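You operate a simulated robot arm through the tools that you are given. There is no shell and no other tool. Be economical: measure what you need, move in short steps, check, and stop when the job is done.

You run a simulated robot arm. Do the job below in one go: nothing can be reset, and whatever is moved stays where it is left.

TASK
Start the machine after a stop and leave it running in hand mode.
Fine: main switch on, free the stop button, reset, wait for READY, drive switch on, then press start; the mould gate stays shut.

Only the result counts: the job must be done as asked and must still hold three seconds after the hand-in. Knocking over, shifting, dropping, spilling or breaking anything else fails it.

THE ROBOT
A 6-joint arm with a fingered hand, fixed in place. Base frame: the origin is at the foot of the arm, x ahead of it, y to its left, z up. Units: m, degrees, N and s.
With the tool pointing down near the work surface it reaches from about 0.34 to 0.74 m from the base axis. Its first joint turns from -115.0 to 115.0 degrees. Payload 4 kg.
Tool frame: the origin (TCP) lies between the finger pads and is the grasp point; the fingertips stand 0.026 m ahead of it; z points along the fingers, y is the line along which they close. The gripper opens to 0.132 m. The gripper's body begins 0.073 m behind the TCP. The gripper is a hand of 4 fingers: y runs from the thumb to the fingers, the wrist lies at [0, 0, -0.239] in the tool frame, and closing takes about 1.5 s.
Orientation is that of the tool frame in the base frame, as a unit quaternion [w, x, y, z]. With the fingers straight down and closing along the base's y, the tool's x points along the base's -x, its y along +y and its z along -z.

THE INTERFACE
- The arm moves only by the tool nudge_tool. Its argument "series" is a list of rows, each an object of numbers (a shift or turn left out is 0, a gripper value left out holds the last): "dx", "dy", "dz": the shift along the tool's x, y, z in m; "rx", "ry", "rz": the turn, a rotation vector about the tool's x, y, z in degrees. In form: [{"dx": .., "dy": .., "dz": .., "rx": .., "ry": .., "rz": ..}, ...]. A call has 1 to 8 rows; each row is the pose to reach, as a shift and turn from the pose commanded when the call began, along the tool's axes at that moment. "fingers" is the opening, from 0 (shut) to 1 (fully open), set as the call begins (left out, the last holds). A row lasts 0.2 s, in which the tool goes at most 0.05 m and 8.6 degrees; a call with a longer step from one row to the next is refused whole, and so is a gripper value outside its range. A pose out of reach is approached as far as the arm can. The call stops where the force on the tool passes 40 N (or 10 N more than at its start, if that is more) or the arm is blocked; 0.2 s more then pass. Each finger travels about 0.153 m/s and halts on what it meets, pressing with about 27 N; the grip force reading is that of the motor and also rises with nothing between the fingers. The clock runs only during rows and for 0.2 s after the last one: add rows that repeat a pose to give the fingers time. It gives the time, the measured TCP pose, the force on the tool (base axes), the opening and the grip force at its end, in the units of the frame above (readings bear some noise), with the torque about the TCP (base axes, N m) and any sound that the robot's microphone picked up, and new pictures: "show" is both (left out), scene, wrist or none.
- Cameras (640 x 400 px; columns grow to the right, rows downward): "scene" is fixed at [0.4019, -0.5009, 1.8687]; the picture's right is [0.97, -0.25, 0.00], its down [-0.11, -0.41, -0.90] and it looks along [0.23, 0.88, -0.43] (base axes); focal length 308 px, centre (320, 200). "wrist" rides on the gripper at [0.068, 0.002, -0.097] in the tool frame; the picture's right is [-0.02, 1.00, 0.00], its down [-0.82, -0.02, -0.58] and it looks along [-0.58, -0.01, 0.82] (tool axes); focal length 270 px, centre (320, 200). There is no depth. A picture from a camera that has moved, and an enlarged one, comes with that camera's place and axes in the base frame and with its lens.
- raise_lower(by): slides the trunk up (or, below 0, down) by that many m; the arm rides with it, the base frame stays. It gives what a move gives, with no picture.
- finger_targets(finger1, finger2, finger3, thumb_bend): sets how far each is bent, from 0 (flat) to 1 (curled in); at 0.3 the hand is open as for a grip, at 0.7 the pads meet at the TCP. One left out holds its place. A second passes; each finger stops where it meets its share of the squeeze, and holds until it gets a number again. A gripper value or a shape takes the hand back. It gives what a move gives, with no picture; readings hold the bend of each and the force on the fingers (four entries, about 0 where the hand has none), thumb and palm.
- grasp_type(shape): the hand has 4 fingers and takes this shape, open, in about a second: jaw (thumb against the fingers, like two jaws); tri (thumb and two fingers); tip (a fingertip pinch); poke (one finger out to press); point (the index stretched); flat (the hand flat); cup (the hand cupped); fist (a fist). The gripper value then closes the fingers along that shape, each until it touches; the sizes above hold for jaw. It gives what a move gives, with no picture.
- close_up(camera, box): a new picture of the part [left, top, right, bottom] of that camera's present view, enlarged. No time passes.
- job_done(): hands the job in; it is judged then, once.

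Go step by step. Nothing tells you positions but the pictures and the camera data: compare them with the known pose of the tool, close in by small moves and look again before you grip or let go. The budget is 120 turns and 200 pictures, counting those below and the enlarged ones. Unless the task says otherwise, let go and move clear before handing in, and close with one line.

The tools are called after "Call:" by a JSON object that holds its "fn" and its "kwargs". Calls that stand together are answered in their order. nudge_tool: Moves the arm, as the interface text tells. Its arguments: {"type":"object","properties":{"series":{"type":"array"},"fingers":{"type":"number"},"show":{"type":"string","enum":["both","scene","wrist","none"]}},"required":["series"]} The other tools are called the same way: raise_lower (by) slides the trunk up or down; grasp_type (shape) gives the hand a shape; finger_targets (finger1, finger2, finger3, thumb_bend) moves the fingers one by one; close_up (camera, box) takes an enlarged picture of a part of a camera's view; job_done () hands the job in.

At the start:

```text
time: 0.0
position: [0.3075, 0.2709, 1.4352]
tcp_rot: [0.0, 0.0, 1.0, 0.0]
wrist_force: [0.3, -0.4, -0.2]
ft_torque: [0.05, -0.01, -0.03]
grip_width: 0.1317
gripper_force: 0.0
shape: jaw
bend: [0.3, 0.3, 0.3, 0.3]
finger forces: [0.0, 0.0, 0.0, 0.1, 0.1, 0.0]
trunk travel left (down, up): [-0.925, 0.065]
```

scene: 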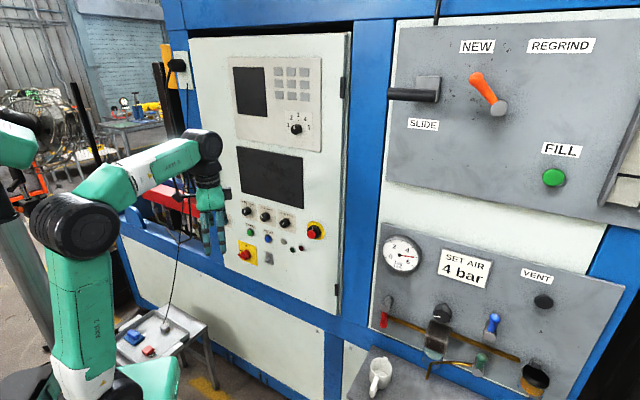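
wrist: 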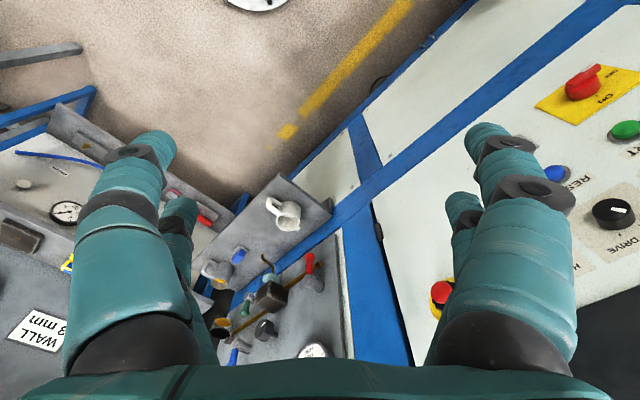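

I see a machine cabinet with a control panel ahead and to the left; first I enlarge the panel to read it.

Call:
{"fn": "close_up", "kwargs": {"camera": "scene", "box": [220, 190, 348, 270]}}

Call:
{"fn": "close_up", "kwargs": {"camera": "scene", "box": [210, 40, 370, 140]}}

Call:
{"fn": "close_up", "kwargs": {"camera": "wrist", "box": [400, 40, 640, 340]}}

```text
5.00 times, centred on (284, 230) of scene
camera zoom: at [0.4019, -0.5009, 1.8687], right [0.97, -0.25, 0.0], down [-0.11, -0.41, -0.9], along [0.23, 0.88, -0.43], focal length 1542 px, centre (500, 50)
```

zoom: 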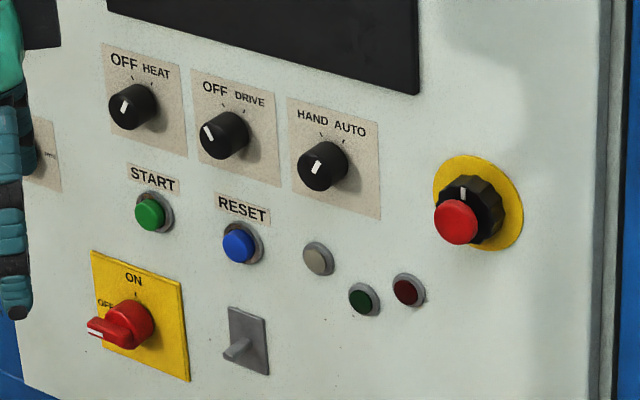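

```text
4.00 times, centred on (290, 90) of scene
camera zoom: at [0.4019, -0.5009, 1.8687], right [0.97, -0.25, 0.0], down [-0.11, -0.41, -0.9], along [0.23, 0.88, -0.43], focal length 1234 px, centre (440, 640)
```

zoom: 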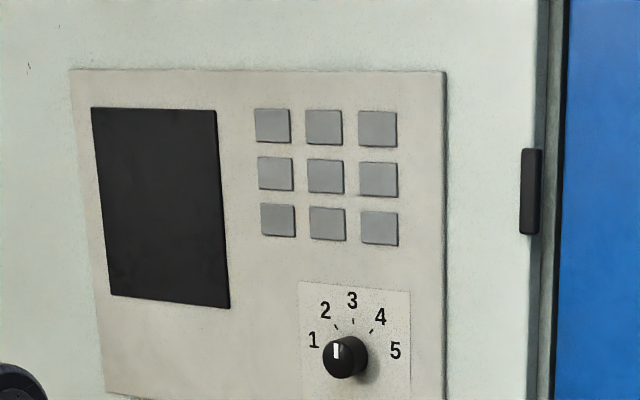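

```text
1.33 times, centred on (520, 190) of wrist
camera zoom: at [0.2385, 0.2733, 1.5326], right [0.02, 1.0, 0.0], down [0.82, -0.02, 0.58], along [0.58, -0.01, -0.82], focal length 360 px, centre (53, 213)
```

zoom: 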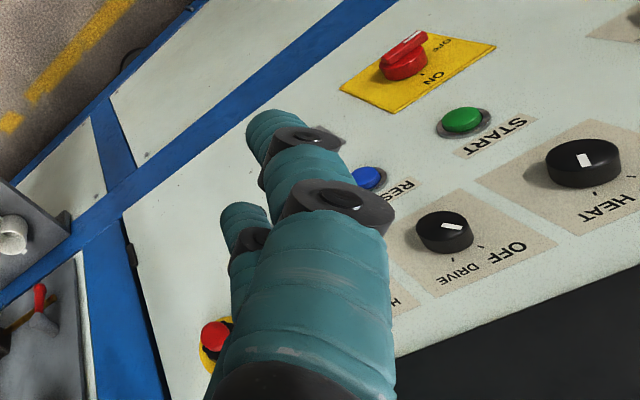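

The panel stands vertical at an angle of about 40°: main switch ≈(0.37,0.77,1.0), START ≈(0.40,0.74,1.14), RESET ≈(0.47,0.66,1.14), DRIVE ≈(0.47,0.65,1.255), stop ≈(0.62,0.46,1.26). I check the stool region and the air panel before I turn the hand.

Call:
{"fn": "close_up", "kwargs": {"camera": "scene", "box": [90, 120, 250, 380]}}

Call:
{"fn": "close_up", "kwargs": {"camera": "scene", "box": [350, 200, 640, 400]}}

```text
1.54 times, centred on (170, 250) of scene
camera zoom: at [0.4019, -0.5009, 1.8687], right [0.97, -0.25, 0.0], down [-0.11, -0.41, -0.9], along [0.23, 0.88, -0.43], focal length 475 px, centre (551, 123)
```

zoom: 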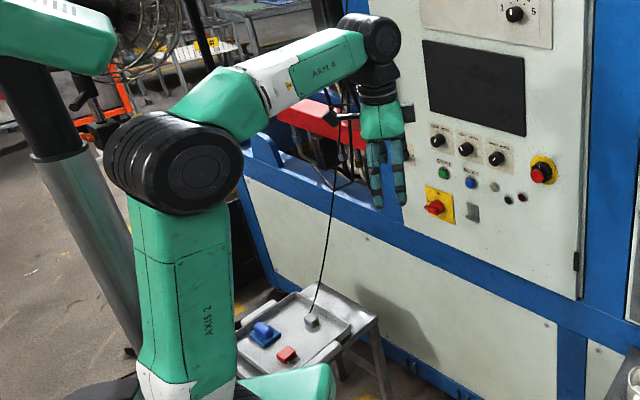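

```text
2.00 times, centred on (495, 300) of scene
camera zoom: at [0.4019, -0.5009, 1.8687], right [0.97, -0.25, 0.0], down [-0.11, -0.41, -0.9], along [0.23, 0.88, -0.43], focal length 617 px, centre (-30, 0)
```

zoom: 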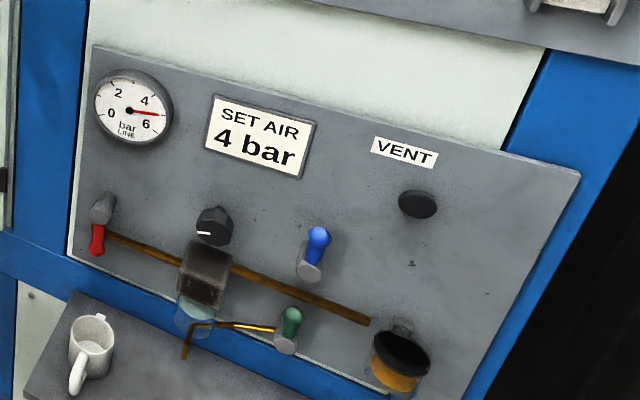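

Nothing hinders the free space ahead of the panel. I begin to pitch the hand towards the panel.

Call:
{"fn": "nudge_tool", "kwargs": {"series": [{"dx": -0.01, "dy": 0.02, "ry": -8}, {"dx": -0.02, "dy": 0.04, "ry": -16}, {"dx": -0.03, "dy": 0.06, "ry": -24}, {"dx": -0.04, "dy": 0.08, "ry": -32}, {"dx": -0.05, "dy": 0.1, "ry": -40}, {"dx": -0.06, "dy": 0.12, "ry": -48}, {"dx": -0.07, "dy": 0.14, "ry": -56}, {"dx": -0.08, "dy": 0.16, "ry": -64}], "show": "scene"}}

```text
time: 1.8
position: [0.3873, 0.4317, 1.4357]
tcp_rot: [0.531, 0.0, 0.847, 0.0]
wrist_force: [-0.5, 0.9, 0.6]
ft_torque: [0.0, -0.01, -0.01]
grip_width: 0.1318
gripper_force: 0.0
shape: jaw
bend: [0.3, 0.3, 0.3, 0.3]
finger forces: [0.0, 0.0, 0.1, 0.0, 0.0, 0.0]
trunk travel left (down, up): [-0.925, 0.065]
```

scene: 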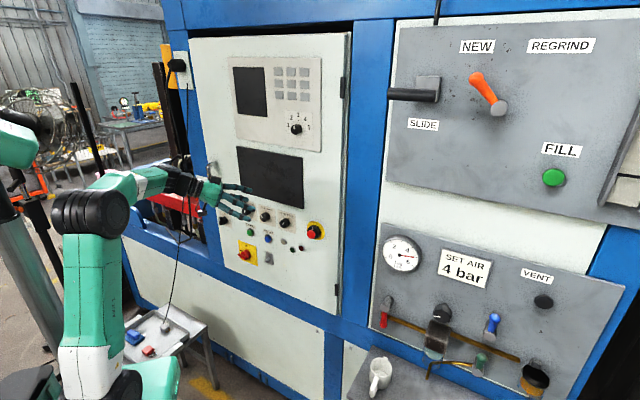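

The hand pitches freely. I finish the pitch and then turn it to face the panel.

Call:
{"fn": "nudge_tool", "kwargs": {"series": [{"ry": -6.5}, {"ry": -13}, {"ry": -19.5}, {"ry": -26}], "show": "none"}}

Call:
{"fn": "nudge_tool", "kwargs": {"series": [{"rx": -8}, {"rx": -16}, {"rx": -24}, {"rx": -32}, {"rx": -40}], "show": "none"}}

Call:
{"fn": "raise_lower", "kwargs": {"by": -0.2}}

Call:
{"fn": "nudge_tool", "kwargs": {"series": [{"dx": 0}]}}

```text
time: 2.8
position: [0.3865, 0.432, 1.4349]
tcp_rot: [0.707, 0.0, 0.707, 0.001]
wrist_force: [0.9, 0.2, 0.3]
ft_torque: [0.0, 0.01, -0.02]
grip_width: 0.1316
gripper_force: 0.1
shape: jaw
bend: [0.3, 0.3, 0.3, 0.3]
finger forces: [0.1, 0.0, 0.0, 0.1, 0.0, 0.0]
trunk travel left (down, up): [-0.925, 0.065]
```

```text
time: 4.0
position: [0.3864, 0.4292, 1.4353]
tcp_rot: [0.664, -0.242, 0.665, 0.242]
wrist_force: [-0.8, 0.8, 0.7]
ft_torque: [0.06, -0.02, 0.01]
grip_width: 0.1319
gripper_force: 0.0
shape: jaw
bend: [0.3, 0.3, 0.3, 0.3]
finger forces: [0.0, 0.0, 0.0, 0.1, 0.1, 0.1]
trunk travel left (down, up): [-0.925, 0.065]
```

```text
time: 6.2
position: [0.3856, 0.4289, 1.2362]
tcp_rot: [0.664, -0.242, 0.665, 0.242]
wrist_force: [0.8, 0.4, 0.4]
ft_torque: [0.01, 0.03, 0.03]
grip_width: 0.1319
gripper_force: 0.1
shape: jaw
bend: [0.3, 0.3, 0.3, 0.3]
finger forces: [0.0, 0.1, 0.0, 0.1, 0.0, 0.0]
trunk travel left (down, up): [-0.725, 0.265]
```

```text
time: 6.6
position: [0.385, 0.4298, 1.2354]
tcp_rot: [0.664, -0.242, 0.664, 0.243]
wrist_force: [0.2, 0.3, 0.2]
ft_torque: [0.02, 0.01, 0.0]
grip_width: 0.1321
gripper_force: 0.1
shape: jaw
bend: [0.3, 0.3, 0.3, 0.3]
finger forces: [0.1, 0.0, 0.1, 0.0, 0.1, 0.0]
trunk travel left (down, up): [-0.725, 0.265]
camera wrist: at [0.3114, 0.371, 1.1674], right [-0.64, 0.77, 0.03], down [-0.43, -0.39, 0.82], along [0.63, 0.51, 0.58], focal length 270 px, centre (320, 200)
```

scene: 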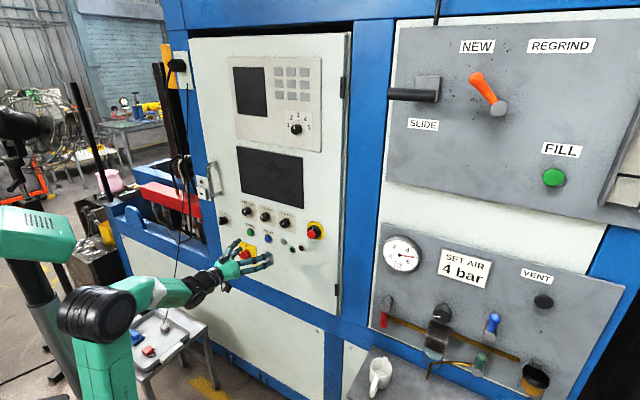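
wrist: 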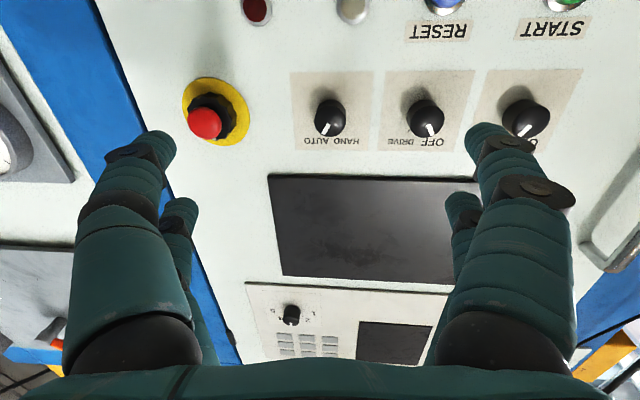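

The hand faces the panel, with the camera below it and its picture upside down. I enlarge the knobs to read their marks.

Call:
{"fn": "close_up", "kwargs": {"camera": "wrist", "box": [160, 0, 640, 180]}}

Call:
{"fn": "close_up", "kwargs": {"camera": "scene", "box": [200, 140, 340, 270]}}

```text
1.33 times, centred on (400, 90) of wrist
camera zoom: at [0.3114, 0.371, 1.1674], right [-0.64, 0.77, 0.03], down [-0.43, -0.39, 0.82], along [0.63, 0.51, 0.58], focal length 360 px, centre (213, 347)
```

zoom: 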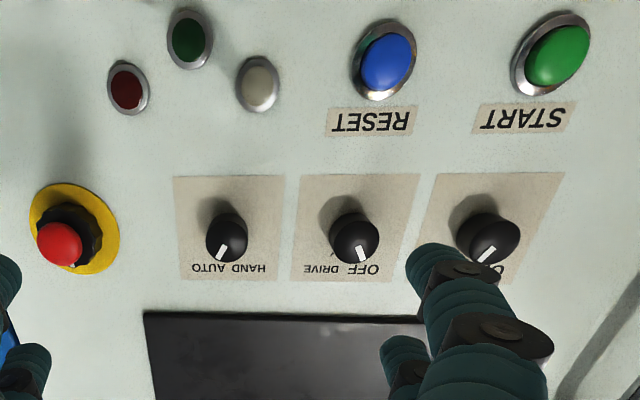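

```text
3.08 times, centred on (270, 205) of scene
camera zoom: at [0.4019, -0.5009, 1.8687], right [0.97, -0.25, 0.0], down [-0.11, -0.41, -0.9], along [0.23, 0.88, -0.43], focal length 949 px, centre (474, 185)
```

zoom: 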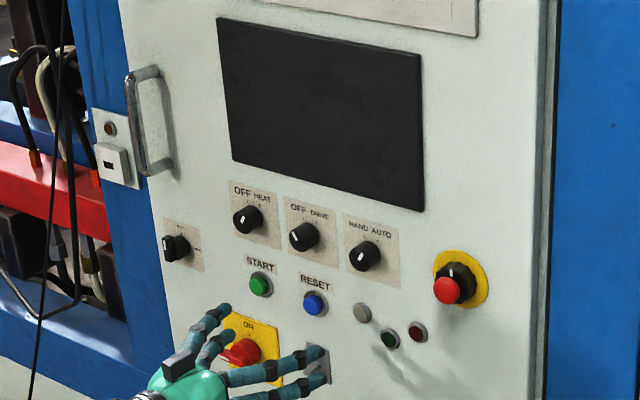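

The mode knob stands at AUTO and DRIVE at OFF, so mode will also need turning to HAND. First I go to the main switch: lower the trunk and move left along the panel.

Call:
{"fn": "raise_lower", "kwargs": {"by": -0.22}}

Call:
{"fn": "nudge_tool", "kwargs": {"series": [{"dy": 0.04}, {"dy": 0.08}, {"dy": 0.12}, {"dy": 0.16}, {"dy": 0.2}, {"dy": 0.24}, {"dy": 0.276}, {"dy": 0.276, "dz": 0.03}]}}

```text
time: 8.9
position: [0.3865, 0.4299, 1.015]
tcp_rot: [0.664, -0.242, 0.664, 0.242]
wrist_force: [-0.4, -0.3, 0.5]
ft_torque: [-0.01, -0.02, 0.07]
grip_width: 0.1319
gripper_force: 0.1
shape: jaw
bend: [0.3, 0.3, 0.3, 0.3]
finger forces: [0.0, 0.0, 0.0, 0.0, 0.1, 0.0]
trunk travel left (down, up): [-0.505, 0.485]
```

```text
time: 10.7
position: [0.2308, 0.6608, 1.016]
tcp_rot: [0.664, -0.241, 0.665, 0.243]
wrist_force: [-0.5, -0.3, 1.3]
ft_torque: [-0.02, 0.0, 0.0]
grip_width: 0.1319
gripper_force: 0.0
shape: jaw
bend: [0.3, 0.3, 0.3, 0.3]
finger forces: [0.1, 0.1, 0.0, 0.0, 0.0, 0.0]
trunk travel left (down, up): [-0.505, 0.485]
camera wrist: at [0.1551, 0.6006, 0.9485], right [-0.64, 0.77, 0.02], down [-0.43, -0.39, 0.82], along [0.63, 0.51, 0.58], focal length 270 px, centre (320, 200)
```

scene: 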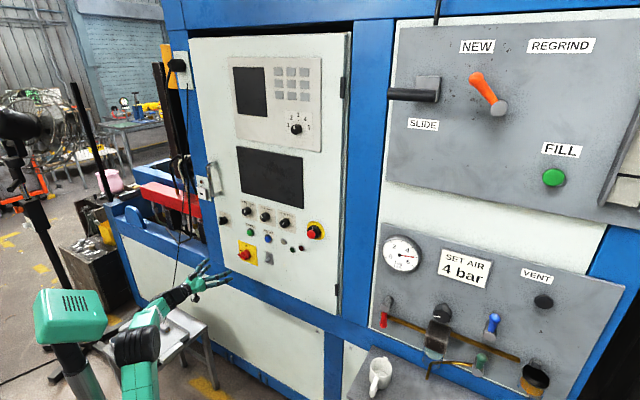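
wrist: 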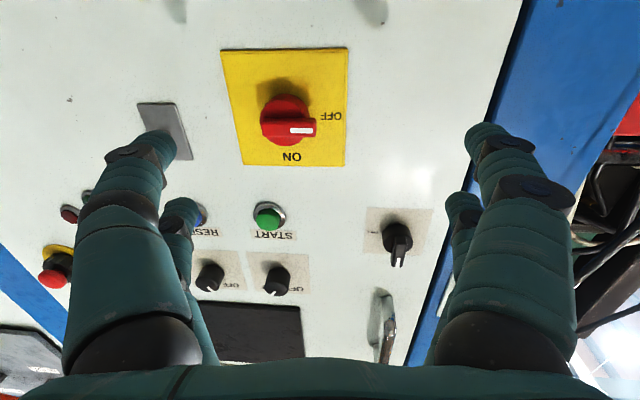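

I see the red main switch handle pointing to OFF with ON above it. I enlarge it to learn its shape.

Call:
{"fn": "close_up", "kwargs": {"camera": "wrist", "box": [200, 40, 360, 180]}}

Call:
{"fn": "close_up", "kwargs": {"camera": "scene", "box": [205, 205, 285, 275]}}

```text
2.86 times, centred on (280, 110) of wrist
camera zoom: at [0.1551, 0.6006, 0.9485], right [-0.64, 0.77, 0.02], down [-0.43, -0.39, 0.82], along [0.63, 0.51, 0.58], focal length 772 px, centre (434, 457)
```

zoom: 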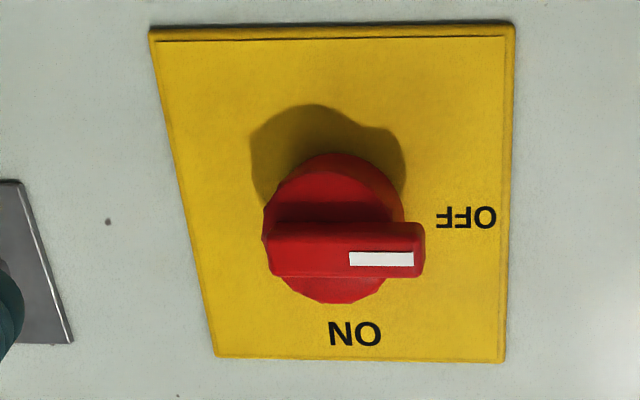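

```text
5.71 times, centred on (245, 240) of scene
camera zoom: at [0.4019, -0.5009, 1.8687], right [0.97, -0.25, 0.0], down [-0.11, -0.41, -0.9], along [0.23, 0.88, -0.43], focal length 1763 px, centre (749, -29)
```

zoom: 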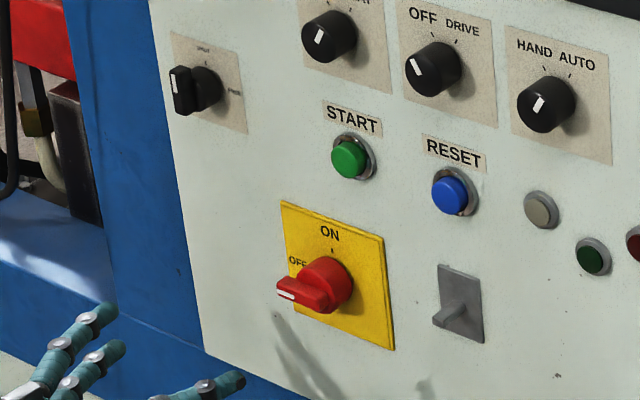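

The handle is a raised bar across a disk. I turn the hand a quarter anticlockwise so that it can grip the bar from above and below, then twist back.

Call:
{"fn": "nudge_tool", "kwargs": {"series": [{"dy": -0.004, "dx": -0.002, "rz": -8}, {"dy": -0.008, "dx": -0.004, "rz": -16}, {"dy": -0.012, "dx": -0.006, "rz": -24}, {"dy": -0.016, "dx": -0.008, "rz": -32}, {"dy": -0.02, "dx": -0.01, "rz": -40}, {"dy": -0.024, "dx": -0.012, "rz": -48}, {"dy": -0.028, "dx": -0.014, "rz": -56}, {"dy": -0.031, "dx": -0.014, "rz": -64}], "show": "none"}}

Call:
{"fn": "nudge_tool", "kwargs": {"series": [{"rz": -8}, {"rz": -16}, {"rz": -24}, {"rz": -26}], "show": "both"}}

```text
time: 12.5
position: [0.2519, 0.6368, 1.03]
tcp_rot: [0.692, -0.557, 0.434, -0.15]
wrist_force: [0.5, -0.4, 0.2]
ft_torque: [0.01, -0.01, -0.02]
grip_width: 0.1319
gripper_force: 0.1
shape: jaw
bend: [0.3, 0.3, 0.3, 0.3]
finger forces: [0.0, 0.1, 0.0, 0.1, 0.0, 0.0]
trunk travel left (down, up): [-0.505, 0.485]
```

```text
time: 13.5
position: [0.252, 0.6373, 1.0283]
tcp_rot: [-0.641, 0.641, -0.299, 0.299]
wrist_force: [-0.4, -0.1, 0.1]
ft_torque: [0.02, -0.01, -0.01]
grip_width: 0.132
gripper_force: 0.1
shape: jaw
bend: [0.3, 0.3, 0.3, 0.3]
finger forces: [0.0, 0.0, 0.0, 0.0, 0.0, 0.1]
trunk travel left (down, up): [-0.505, 0.485]
camera wrist: at [0.2221, 0.5238, 1.0279], right [-0.02, 0.02, -1.0], down [-0.97, 0.25, 0.02], along [0.25, 0.97, 0.01], focal length 270 px, centre (320, 200)
```

scene: 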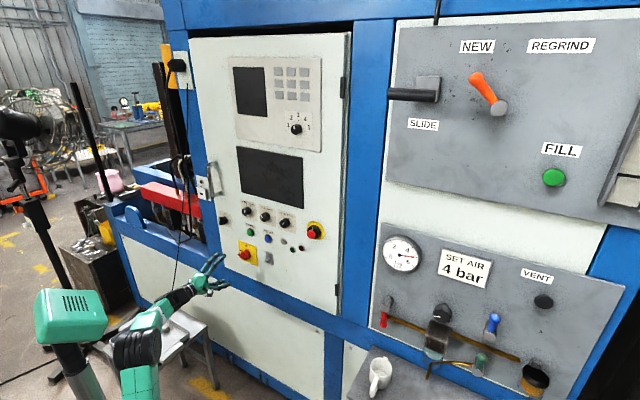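
wrist: 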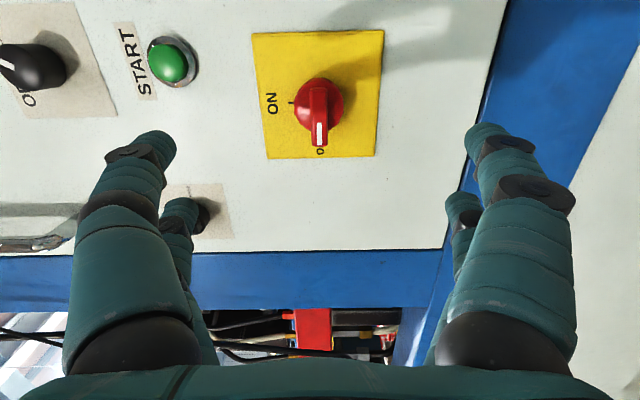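

The hand is aligned in height with the bar. I advance 0.09 m and look again.

Call:
{"fn": "nudge_tool", "kwargs": {"series": [{"dz": 0.03, "dx": 0.004}, {"dz": 0.06, "dx": 0.004}, {"dz": 0.09, "dx": 0.004}], "show": "both"}}

```text
time: 14.3
position: [0.3222, 0.6923, 1.0299]
tcp_rot: [0.641, -0.641, 0.299, -0.298]
wrist_force: [0.0, 0.1, -0.6]
ft_torque: [0.01, 0.01, -0.02]
grip_width: 0.1318
gripper_force: 0.0
shape: jaw
bend: [0.3, 0.3, 0.3, 0.3]
finger forces: [0.0, 0.0, 0.0, 0.0, 0.0, 0.0]
trunk travel left (down, up): [-0.505, 0.485]
camera wrist: at [0.293, 0.5788, 1.0279], right [-0.02, 0.02, -1.0], down [-0.97, 0.25, 0.02], along [0.25, 0.97, 0.01], focal length 270 px, centre (320, 200)
```

scene: 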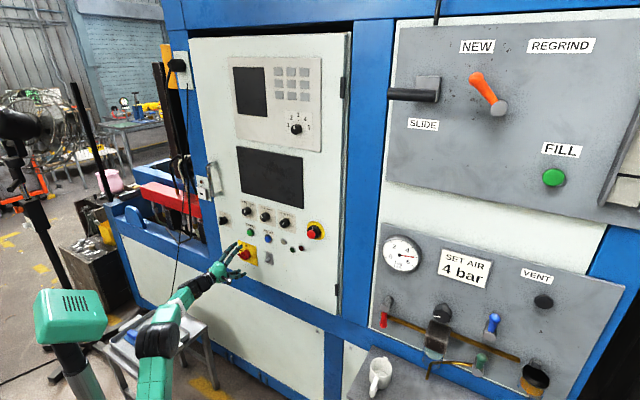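
wrist: 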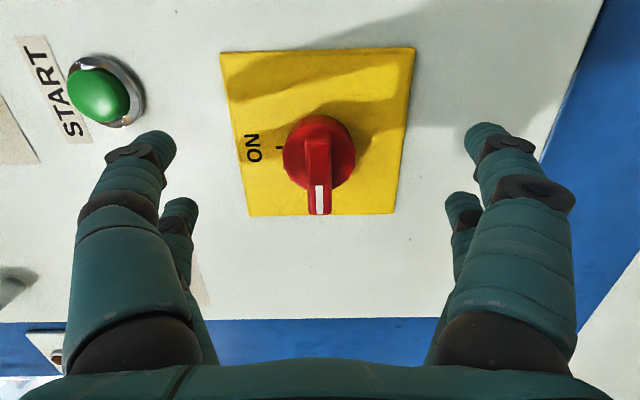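

The bar is 0.04 m ahead, the knob axis slightly left of the tool. I advance to straddle the bar.

Call:
{"fn": "nudge_tool", "kwargs": {"series": [{"dz": 0.012, "dx": -0.008}, {"dz": 0.024, "dx": -0.008}, {"dz": 0.037, "dx": -0.008}], "show": "wrist"}}

```text
time: 15.1
position: [0.3478, 0.7217, 1.0292]
tcp_rot: [-0.641, 0.641, -0.298, 0.298]
wrist_force: [-0.7, 0.5, 0.3]
ft_torque: [0.01, 0.02, -0.01]
grip_width: 0.132
gripper_force: 0.1
shape: jaw
bend: [0.3, 0.3, 0.3, 0.3]
finger forces: [0.1, 0.0, 0.1, 0.1, 0.0, 0.0]
trunk travel left (down, up): [-0.505, 0.485]
camera wrist: at [0.3172, 0.6089, 1.0275], right [-0.02, 0.02, -1.0], down [-0.97, 0.25, 0.02], along [0.25, 0.97, 0.01], focal length 270 px, centre (320, 200)
```

wrist: 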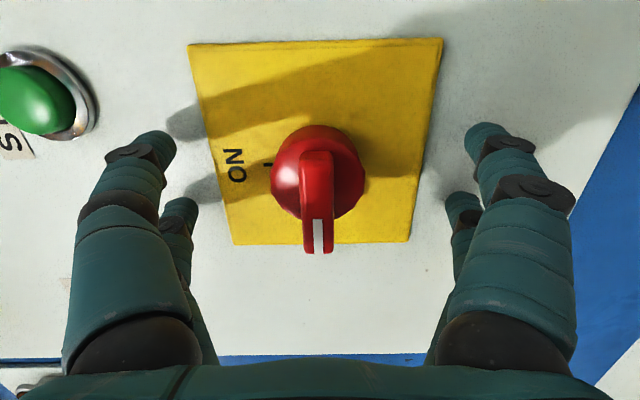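

The pads straddle the bar; I close the hand on it.

Call:
{"fn": "nudge_tool", "kwargs": {"series": [{"dz": 0}, {"dz": 0}, {"dz": 0}, {"dz": 0}, {"dz": 0}, {"dz": 0}, {"dz": 0}, {"dz": 0}], "fingers": 0, "show": "wrist"}}

```text
time: 16.9
position: [0.3451, 0.7216, 1.0281]
tcp_rot: [0.641, -0.641, 0.3, -0.299]
wrist_force: [-2.2, 3.1, 0.9]
ft_torque: [0.04, -0.05, 0.04]
grip_width: 0.0216
gripper_force: 27.1
shape: jaw
bend: [0.73, 0.72, 0.72, 0.7]
finger forces: [26.1, 23.2, 20.8, 0.0, 25.0, 0.1]
trunk travel left (down, up): [-0.505, 0.485]
camera wrist: at [0.3168, 0.6092, 1.0274], right [-0.02, 0.02, -1.0], down [-0.97, 0.25, 0.02], along [0.25, 0.97, 0.01], focal length 270 px, centre (320, 200)
```

wrist: 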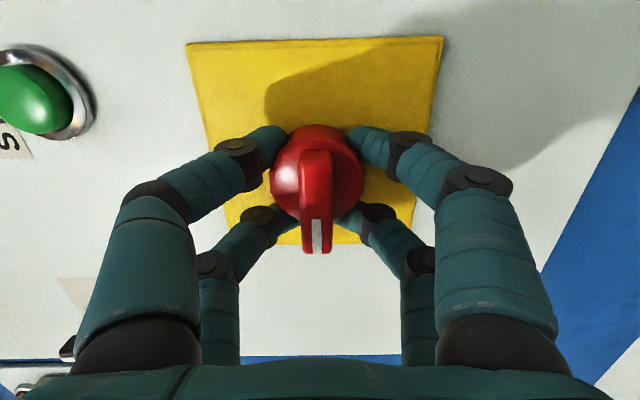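

All fingers hold the knob. I twist it clockwise.

Call:
{"fn": "nudge_tool", "kwargs": {"series": [{"rz": 8}, {"rz": 16}, {"rz": 24}, {"rz": 32}, {"rz": 40}, {"rz": 48}, {"rz": 56}, {"rz": 64}], "show": "wrist"}}

```text
time: 18.7
position: [0.3452, 0.7208, 1.033]
tcp_rot: [0.703, -0.384, 0.592, 0.089]
wrist_force: [-0.2, 2.8, 16.9]
ft_torque: [-0.15, -0.01, 0.13]
grip_width: 0.0216
gripper_force: 26.6
shape: jaw
bend: [0.74, 0.72, 0.72, 0.7]
finger forces: [28.7, 25.4, 28.1, 0.1, 28.0, 0.0]
trunk travel left (down, up): [-0.505, 0.485]
camera wrist: at [0.2901, 0.6388, 0.9702], right [-0.58, 0.7, -0.41], down [-0.66, -0.12, 0.74], along [0.47, 0.71, 0.53], focal length 270 px, centre (320, 200)
```

wrist: 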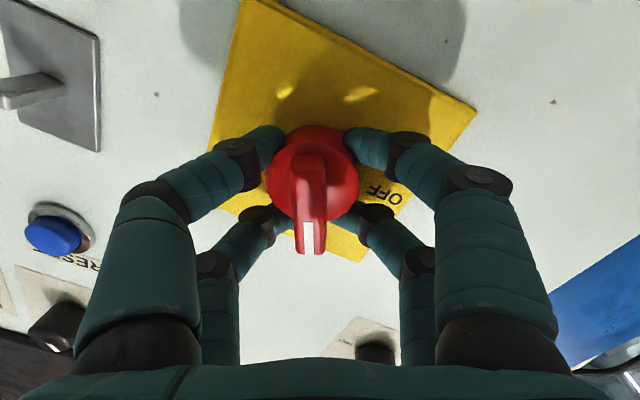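

The knob follows. I finish the twist, easing the tool up by a few millimetres.

Call:
{"fn": "nudge_tool", "kwargs": {"series": [{"dx": -0.002, "dy": -0.001, "rz": 8}, {"dx": -0.0036, "dy": -0.0017, "rz": 16}, {"dx": -0.0036, "dy": -0.0017, "rz": 24}, {"dx": -0.0036, "dy": -0.0017, "rz": 28}], "show": "wrist"}}

```text
time: 19.7
position: [0.3474, 0.7213, 1.0342]
tcp_rot: [0.661, -0.229, 0.669, 0.253]
wrist_force: [4.0, -4.9, 9.6]
ft_torque: [-0.72, -0.15, 0.02]
grip_width: 0.0222
gripper_force: 27.0
shape: jaw
bend: [0.75, 0.72, 0.72, 0.7]
finger forces: [37.0, 21.6, 32.7, 0.0, 28.1, 0.1]
trunk travel left (down, up): [-0.505, 0.485]
camera wrist: at [0.2708, 0.6637, 0.9662], right [-0.64, 0.77, 0.06], down [-0.41, -0.41, 0.81], along [0.65, 0.5, 0.58], focal length 270 px, centre (320, 200)
```

wrist: 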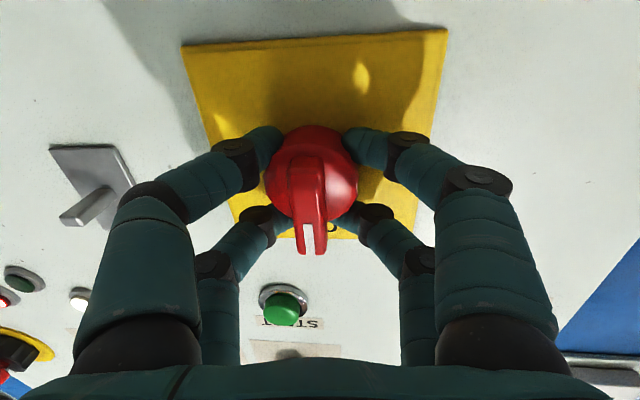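

The bar points to ON and the stop torque rose. I open part way and back off to check.

Call:
{"fn": "nudge_tool", "kwargs": {"series": [{"dz": 0}, {"dz": 0}, {"dz": 0}, {"dz": -0.03}, {"dz": -0.06}, {"dz": -0.09}, {"dz": -0.12}], "fingers": 0.6, "show": "both"}}

Call:
{"fn": "close_up", "kwargs": {"camera": "scene", "box": [200, 140, 340, 270]}}

```text
time: 21.3
position: [0.2539, 0.6435, 1.0325]
tcp_rot: [0.66, -0.23, 0.669, 0.254]
wrist_force: [0.1, 1.0, 0.2]
ft_torque: [0.03, 0.03, -0.02]
grip_width: 0.0787
gripper_force: 0.1
shape: jaw
bend: [0.71, 0.71, 0.71, 0.7]
finger forces: [0.0, 0.0, 0.1, 0.0, 0.0, 0.1]
trunk travel left (down, up): [-0.505, 0.485]
camera wrist: at [0.1776, 0.5851, 0.9647], right [-0.64, 0.76, 0.06], down [-0.41, -0.41, 0.81], along [0.65, 0.5, 0.58], focal length 270 px, centre (320, 200)
```

scene: 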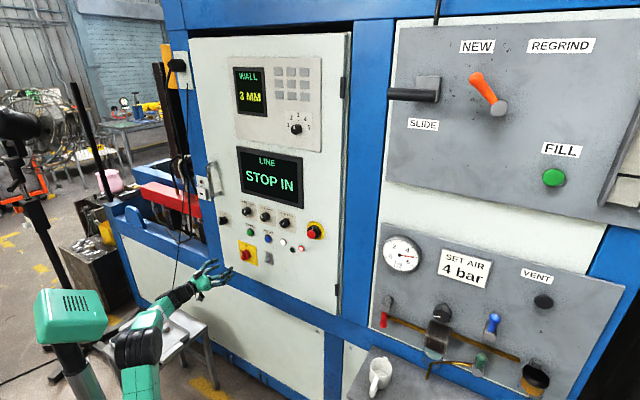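
wrist: 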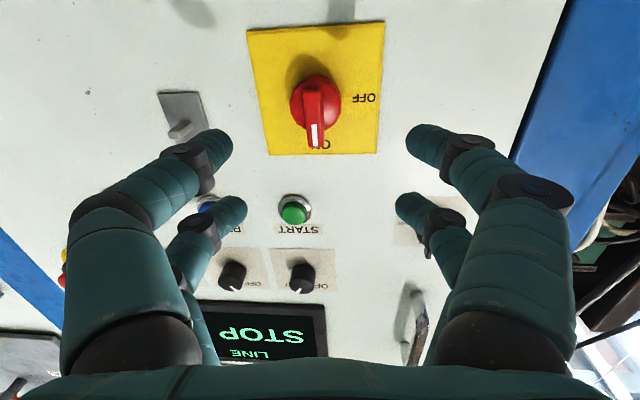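

```text
3.08 times, centred on (270, 205) of scene
camera zoom: at [0.4019, -0.5009, 1.8687], right [0.97, -0.25, 0.0], down [-0.11, -0.41, -0.9], along [0.23, 0.88, -0.43], focal length 949 px, centre (474, 185)
```

zoom: 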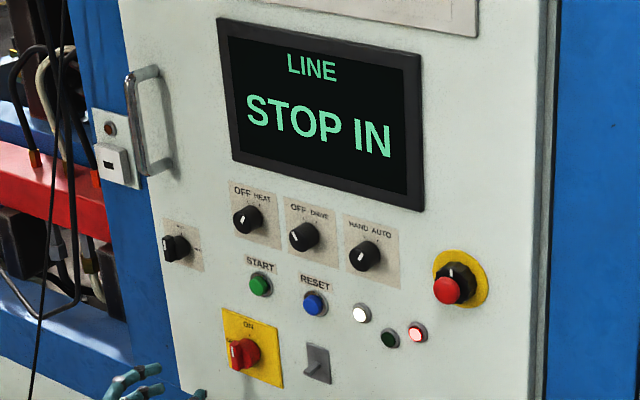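

Main switch is on; the display says STOP IN. Next is the stop button: raise the trunk and move right along the panel, staying back from it.

Call:
{"fn": "raise_lower", "kwargs": {"by": 0.225}}

Call:
{"fn": "nudge_tool", "kwargs": {"series": [{"dy": -0.045, "rz": -2}, {"dy": -0.09, "rz": -2}, {"dy": -0.135, "rz": -2}, {"dy": -0.18, "rz": -2}, {"dy": -0.225, "rz": -2}, {"dy": -0.27, "rz": -2}, {"dy": -0.315, "rz": -2}, {"dy": -0.36, "rz": -2}], "show": "both"}}

```text
time: 23.7
position: [0.2538, 0.6423, 1.2571]
tcp_rot: [0.66, -0.231, 0.668, 0.254]
wrist_force: [-0.1, -0.4, 0.5]
ft_torque: [-0.04, 0.0, -0.01]
grip_width: 0.0789
gripper_force: 0.1
shape: jaw
bend: [0.71, 0.71, 0.71, 0.7]
finger forces: [0.0, 0.0, 0.1, 0.0, 0.0, 0.1]
trunk travel left (down, up): [-0.73, 0.26]
```

```text
time: 25.5
position: [0.4597, 0.3918, 1.2521]
tcp_rot: [0.665, -0.235, 0.67, 0.233]
wrist_force: [-0.1, -0.5, 0.4]
ft_torque: [0.0, 0.01, 0.03]
grip_width: 0.0788
gripper_force: 0.1
shape: jaw
bend: [0.71, 0.71, 0.71, 0.7]
finger forces: [0.0, 0.0, 0.0, 0.1, 0.0, 0.0]
out of reach, approached as far as the arm can: row 8
trunk travel left (down, up): [-0.73, 0.26]
camera wrist: at [0.3835, 0.3328, 1.1845], right [-0.62, 0.78, 0.03], down [-0.43, -0.37, 0.82], along [0.65, 0.5, 0.57], focal length 270 px, centre (320, 200)
```

scene: 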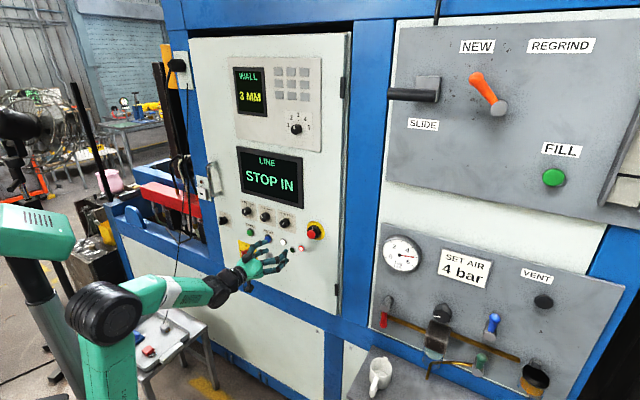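
wrist: 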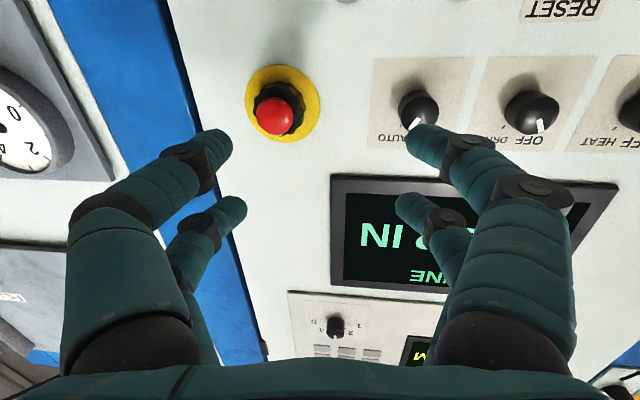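

The arm hits its inner limit here, so I move forward and then right, aiming at the stop button front at (0.62, 0.4625, 1.262), with the hand pre-turned anticlockwise.

Call:
{"fn": "nudge_tool", "kwargs": {"series": [{"dz": 0.035}, {"dz": 0.07}, {"dz": 0.07, "dy": -0.024, "dx": -0.005, "rz": -8}, {"dz": 0.07, "dy": -0.048, "dx": -0.01, "rz": -16}, {"dz": 0.07, "dy": -0.048, "dx": -0.01, "rz": -24}, {"dz": 0.07, "dy": -0.048, "dx": -0.01, "rz": -32}, {"dz": 0.07, "dy": -0.048, "dx": -0.01, "rz": -40}], "fingers": 0.9, "show": "wrist"}}

```text
time: 27.1
position: [0.5203, 0.4301, 1.2764]
tcp_rot: [0.704, -0.447, 0.551, -0.014]
wrist_force: [0.0, -0.2, -0.5]
ft_torque: [-0.03, 0.0, 0.03]
grip_width: 0.1186
gripper_force: 0.1
shape: jaw
bend: [0.48, 0.48, 0.48, 0.33]
finger forces: [0.1, 0.0, 0.0, 0.0, 0.1, 0.1]
out of reach, approached as far as the arm can: row 1, 2, 3, 4, 5, 6, 7
trunk travel left (down, up): [-0.73, 0.26]
camera wrist: at [0.4702, 0.3383, 1.2239], right [-0.49, 0.61, -0.62], down [-0.76, 0.05, 0.64], along [0.42, 0.79, 0.44], focal length 270 px, centre (320, 200)
```

wrist: 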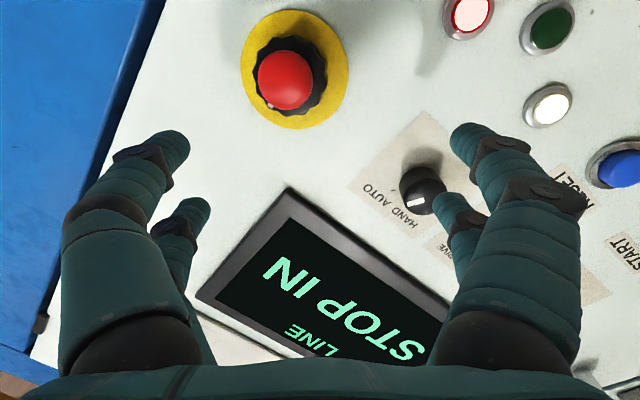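

The sideways reach is limited with this arm posture. I raise the trunk and lower the hand by as much, so that the arm works from another posture.

Call:
{"fn": "raise_lower", "kwargs": {"by": 0.12}}

Call:
{"fn": "nudge_tool", "kwargs": {"series": [{"dx": 0.025, "dy": 0.02}, {"dx": 0.05, "dy": 0.04}, {"dx": 0.075, "dy": 0.06}, {"dx": 0.1, "dy": 0.08}], "show": "both"}}

```text
time: 28.6
position: [0.5194, 0.4311, 1.3965]
tcp_rot: [0.704, -0.447, 0.552, -0.012]
wrist_force: [-0.4, -0.6, 1.2]
ft_torque: [-0.01, -0.02, -0.02]
grip_width: 0.1187
gripper_force: 0.1
shape: jaw
bend: [0.48, 0.48, 0.48, 0.33]
finger forces: [0.1, 0.1, 0.0, 0.1, 0.0, 0.0]
trunk travel left (down, up): [-0.85, 0.14]
```

```text
time: 29.6
position: [0.5071, 0.4434, 1.2705]
tcp_rot: [0.703, -0.443, 0.557, -0.019]
wrist_force: [0.6, 0.0, -0.7]
ft_torque: [0.01, -0.02, 0.05]
grip_width: 0.1187
gripper_force: 0.0
shape: jaw
bend: [0.48, 0.48, 0.48, 0.33]
finger forces: [0.0, 0.1, 0.0, 0.0, 0.0, 0.0]
out of reach, approached as far as the arm can: row 1, 2, 3, 4
trunk travel left (down, up): [-0.85, 0.14]
camera wrist: at [0.4541, 0.3528, 1.2187], right [-0.48, 0.62, -0.62], down [-0.76, 0.06, 0.65], along [0.44, 0.78, 0.44], focal length 270 px, centre (320, 200)
```

scene: 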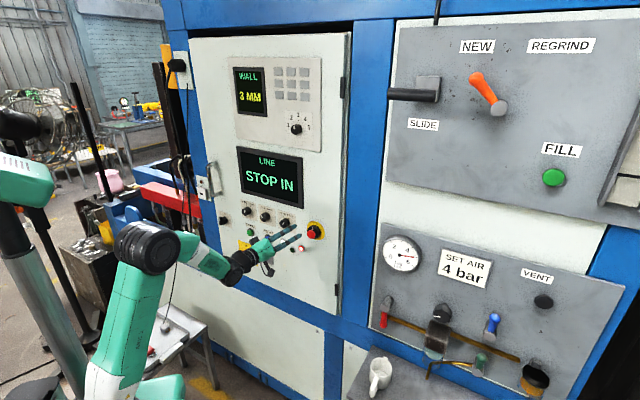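
wrist: 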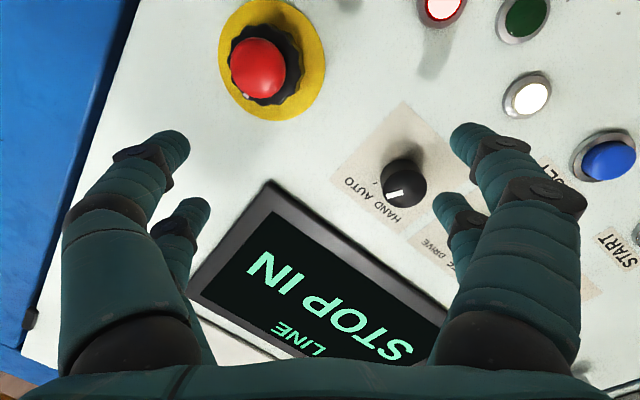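

The limit looks like a wrist alignment problem (forearm in line with the tool). I lower the trunk while raising the hand, so the forearm rises to the wrist.

Call:
{"fn": "nudge_tool", "kwargs": {"series": [{"dx": -0.035, "dy": -0.028}, {"dx": -0.07, "dy": -0.056}, {"dx": -0.105, "dy": -0.084}, {"dx": -0.14, "dy": -0.112}, {"dx": -0.175, "dy": -0.14}], "show": "none"}}

Call:
{"fn": "raise_lower", "kwargs": {"by": -0.22}}

Call:
{"fn": "nudge_tool", "kwargs": {"series": [{"dx": -0.035, "dy": -0.028}, {"dx": -0.07, "dy": -0.056}, {"dx": -0.105, "dy": -0.084}, {"dx": -0.12, "dy": -0.096}], "show": "both"}}

```text
time: 30.8
position: [0.5028, 0.4478, 1.4966]
tcp_rot: [0.704, -0.447, 0.551, -0.011]
wrist_force: [0.4, 0.0, -0.7]
ft_torque: [-0.02, -0.04, -0.02]
grip_width: 0.1189
gripper_force: 0.1
shape: jaw
bend: [0.48, 0.48, 0.48, 0.33]
finger forces: [0.0, 0.0, 0.1, 0.1, 0.0, 0.0]
trunk travel left (down, up): [-0.85, 0.14]
```

```text
time: 33.1
position: [0.5034, 0.4494, 1.276]
tcp_rot: [0.704, -0.447, 0.552, -0.011]
wrist_force: [0.2, -0.5, -0.8]
ft_torque: [0.0, 0.03, 0.01]
grip_width: 0.1186
gripper_force: 0.0
shape: jaw
bend: [0.48, 0.48, 0.48, 0.33]
finger forces: [0.0, 0.0, 0.0, 0.0, 0.0, 0.1]
trunk travel left (down, up): [-0.63, 0.36]
```

```text
time: 34.1
position: [0.5018, 0.4532, 1.4291]
tcp_rot: [0.704, -0.447, 0.552, -0.013]
wrist_force: [0.6, -0.5, 0.1]
ft_torque: [-0.05, -0.04, -0.02]
grip_width: 0.1184
gripper_force: 0.1
shape: jaw
bend: [0.48, 0.48, 0.48, 0.33]
finger forces: [0.0, 0.0, 0.1, 0.0, 0.1, 0.1]
trunk travel left (down, up): [-0.63, 0.36]
camera wrist: at [0.4528, 0.3599, 1.3777], right [-0.49, 0.61, -0.62], down [-0.76, 0.05, 0.64], along [0.42, 0.79, 0.44], focal length 270 px, centre (320, 200)
```

scene: 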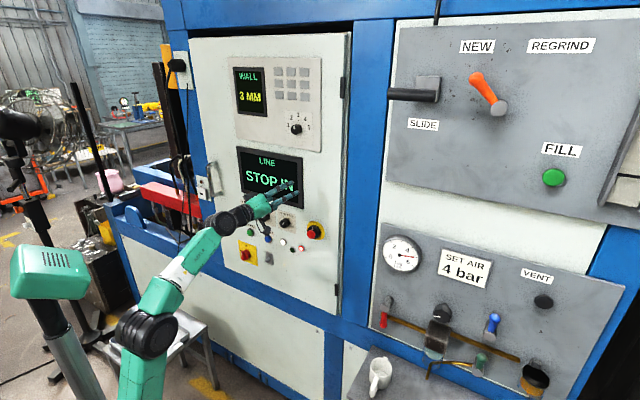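
wrist: 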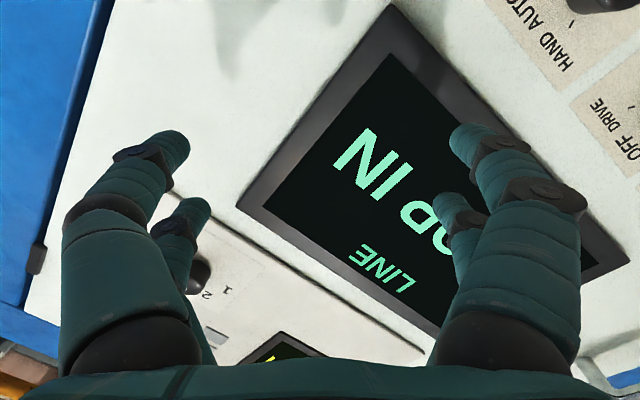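

Now the forearm rises to the wrist and nothing is refused. I lower the trunk to the button's height and shift right.

Call:
{"fn": "raise_lower", "kwargs": {"by": -0.166}}

Call:
{"fn": "nudge_tool", "kwargs": {"series": [{"dx": 0.0213, "dy": -0.0266}, {"dx": 0.0426, "dy": -0.0532}], "show": "both"}}

```text
time: 36.0
position: [0.5033, 0.4521, 1.2634]
tcp_rot: [0.704, -0.447, 0.552, -0.012]
wrist_force: [0.4, 0.2, 0.6]
ft_torque: [-0.01, 0.02, 0.0]
grip_width: 0.1192
gripper_force: 0.1
shape: jaw
bend: [0.48, 0.48, 0.48, 0.33]
finger forces: [0.0, 0.0, 0.0, 0.1, 0.1, 0.1]
trunk travel left (down, up): [-0.464, 0.526]
```

```text
time: 36.6
position: [0.5443, 0.4015, 1.2646]
tcp_rot: [0.704, -0.447, 0.552, -0.013]
wrist_force: [-1.0, 0.1, 0.1]
ft_torque: [-0.02, 0.0, -0.03]
grip_width: 0.1186
gripper_force: 0.1
shape: jaw
bend: [0.48, 0.48, 0.48, 0.33]
finger forces: [0.1, 0.0, 0.1, 0.0, 0.0, 0.1]
trunk travel left (down, up): [-0.464, 0.526]
camera wrist: at [0.4953, 0.3082, 1.213], right [-0.49, 0.61, -0.62], down [-0.76, 0.05, 0.64], along [0.42, 0.79, 0.44], focal length 270 px, centre (320, 200)
```

scene: 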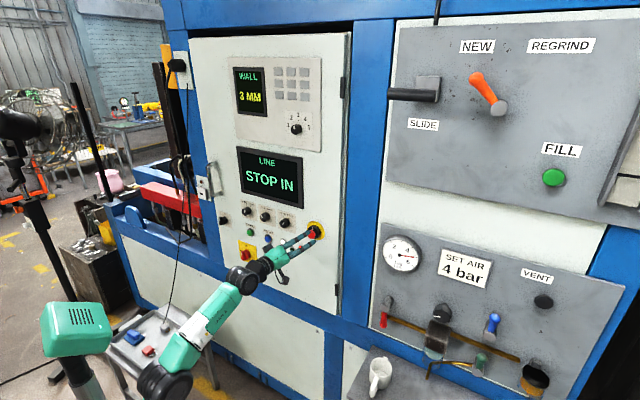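
wrist: 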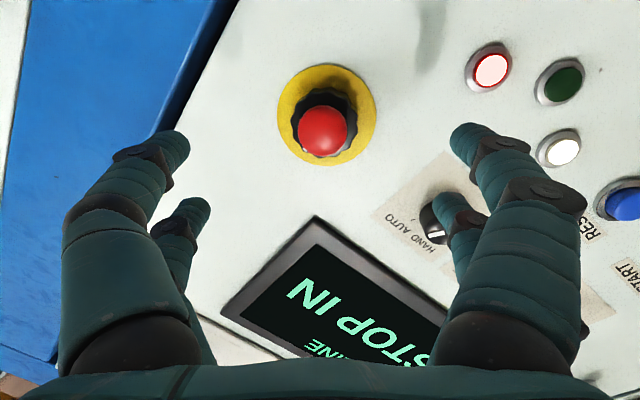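

The tool is aligned with the stop button. I narrow the opening and advance.

Call:
{"fn": "nudge_tool", "kwargs": {"series": [{"dz": 0}, {"dz": 0}, {"dz": 0.02}, {"dz": 0.04}, {"dz": 0.06}], "fingers": 0.72, "show": "wrist"}}

```text
time: 37.8
position: [0.5913, 0.4356, 1.2637]
tcp_rot: [0.704, -0.448, 0.551, -0.012]
wrist_force: [0.0, -0.6, -0.1]
ft_torque: [-0.03, -0.03, -0.01]
grip_width: 0.0955
gripper_force: 0.1
shape: jaw
bend: [0.66, 0.66, 0.66, 0.55]
finger forces: [0.0, 0.1, 0.1, 0.0, 0.0, 0.0]
trunk travel left (down, up): [-0.464, 0.526]
camera wrist: at [0.5419, 0.3433, 1.2122], right [-0.49, 0.61, -0.62], down [-0.76, 0.05, 0.64], along [0.42, 0.79, 0.44], focal length 270 px, centre (320, 200)
```

wrist: 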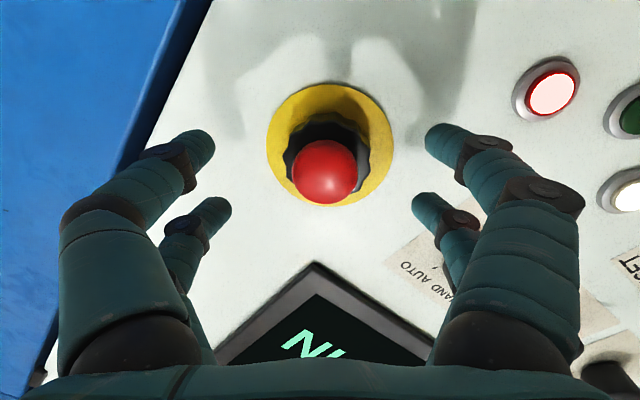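

The collar lies about 0.05 m ahead of the tool point. I advance to bring the fingertips beside the black collar.

Call:
{"fn": "nudge_tool", "kwargs": {"series": [{"dz": 0.01, "dy": 0.004}, {"dz": 0.02, "dy": 0.004}, {"dz": 0.027, "dy": 0.004}], "show": "wrist"}}

Call:
{"fn": "nudge_tool", "kwargs": {"series": [{"dz": 0}, {"dz": 0}, {"dz": 0}, {"dz": 0}, {"dz": 0}, {"dz": 0}], "fingers": 0, "show": "wrist"}}

```text
time: 38.6
position: [0.6097, 0.4537, 1.2598]
tcp_rot: [0.703, -0.448, 0.552, -0.012]
wrist_force: [-1.2, 1.0, -1.4]
ft_torque: [0.01, 0.0, 0.0]
grip_width: 0.0953
gripper_force: 0.0
shape: jaw
bend: [0.66, 0.66, 0.66, 0.55]
finger forces: [0.0, 0.0, 0.0, 0.0, 0.0, 0.0]
trunk travel left (down, up): [-0.464, 0.526]
camera wrist: at [0.56, 0.3622, 1.2082], right [-0.49, 0.61, -0.62], down [-0.76, 0.05, 0.64], along [0.42, 0.79, 0.44], focal length 270 px, centre (320, 200)
```

wrist: 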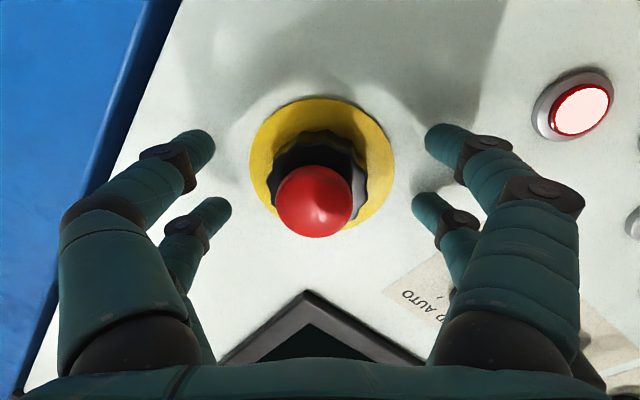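

```text
time: 40.0
position: [0.6104, 0.4551, 1.2595]
tcp_rot: [0.704, -0.447, 0.552, -0.013]
wrist_force: [1.9, 1.2, -1.8]
ft_torque: [0.02, 0.0, 0.14]
grip_width: 0.0263
gripper_force: 27.2
shape: jaw
bend: [0.73, 0.74, 0.74, 0.7]
finger forces: [22.8, 27.5, 26.3, 0.0, 20.1, 0.1]
trunk travel left (down, up): [-0.464, 0.526]
camera wrist: at [0.5605, 0.3625, 1.2078], right [-0.49, 0.61, -0.62], down [-0.76, 0.05, 0.64], along [0.42, 0.79, 0.44], focal length 270 px, centre (320, 200)
```

wrist: 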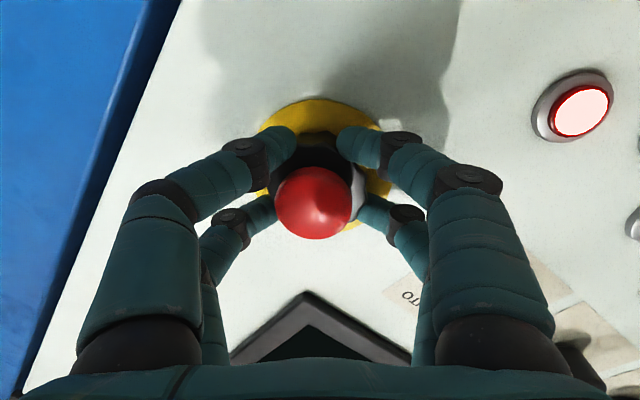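

Fingers hold the collar. I twist clockwise.

Call:
{"fn": "nudge_tool", "kwargs": {"series": [{"rz": 8}, {"rz": 16}, {"rz": 24}, {"rz": 32}, {"rz": 40}, {"rz": 48}], "show": "both"}}

```text
time: 41.4
position: [0.6082, 0.4572, 1.2593]
tcp_rot: [0.648, -0.184, 0.686, 0.276]
wrist_force: [-7.9, 14.7, -3.9]
ft_torque: [-0.48, 0.37, 1.0]
grip_width: 0.025
gripper_force: 26.7
shape: jaw
bend: [0.73, 0.73, 0.73, 0.71]
finger forces: [41.9, 35.8, 26.7, 0.1, 18.6, 0.1]
out of reach, approached as far as the arm can: row 2, 6
trunk travel left (down, up): [-0.464, 0.526]
camera wrist: at [0.5249, 0.4072, 1.1928], right [-0.61, 0.78, 0.17], down [-0.37, -0.46, 0.81], along [0.7, 0.43, 0.56], focal length 270 px, centre (320, 200)
```

scene: 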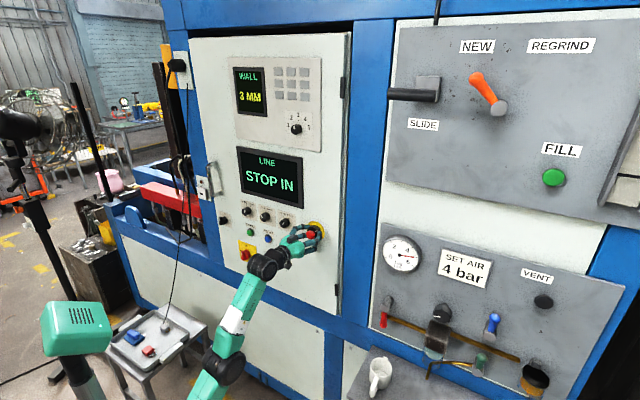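
wrist: 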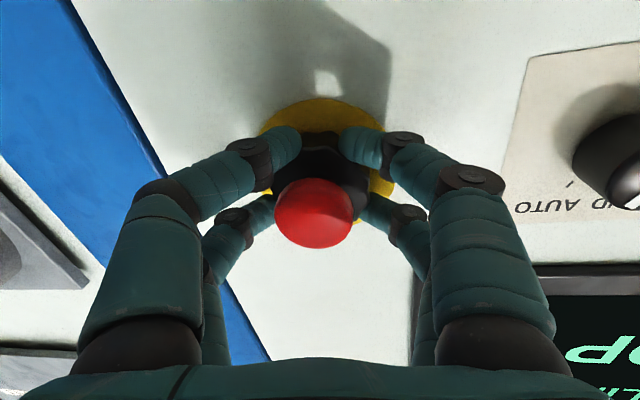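

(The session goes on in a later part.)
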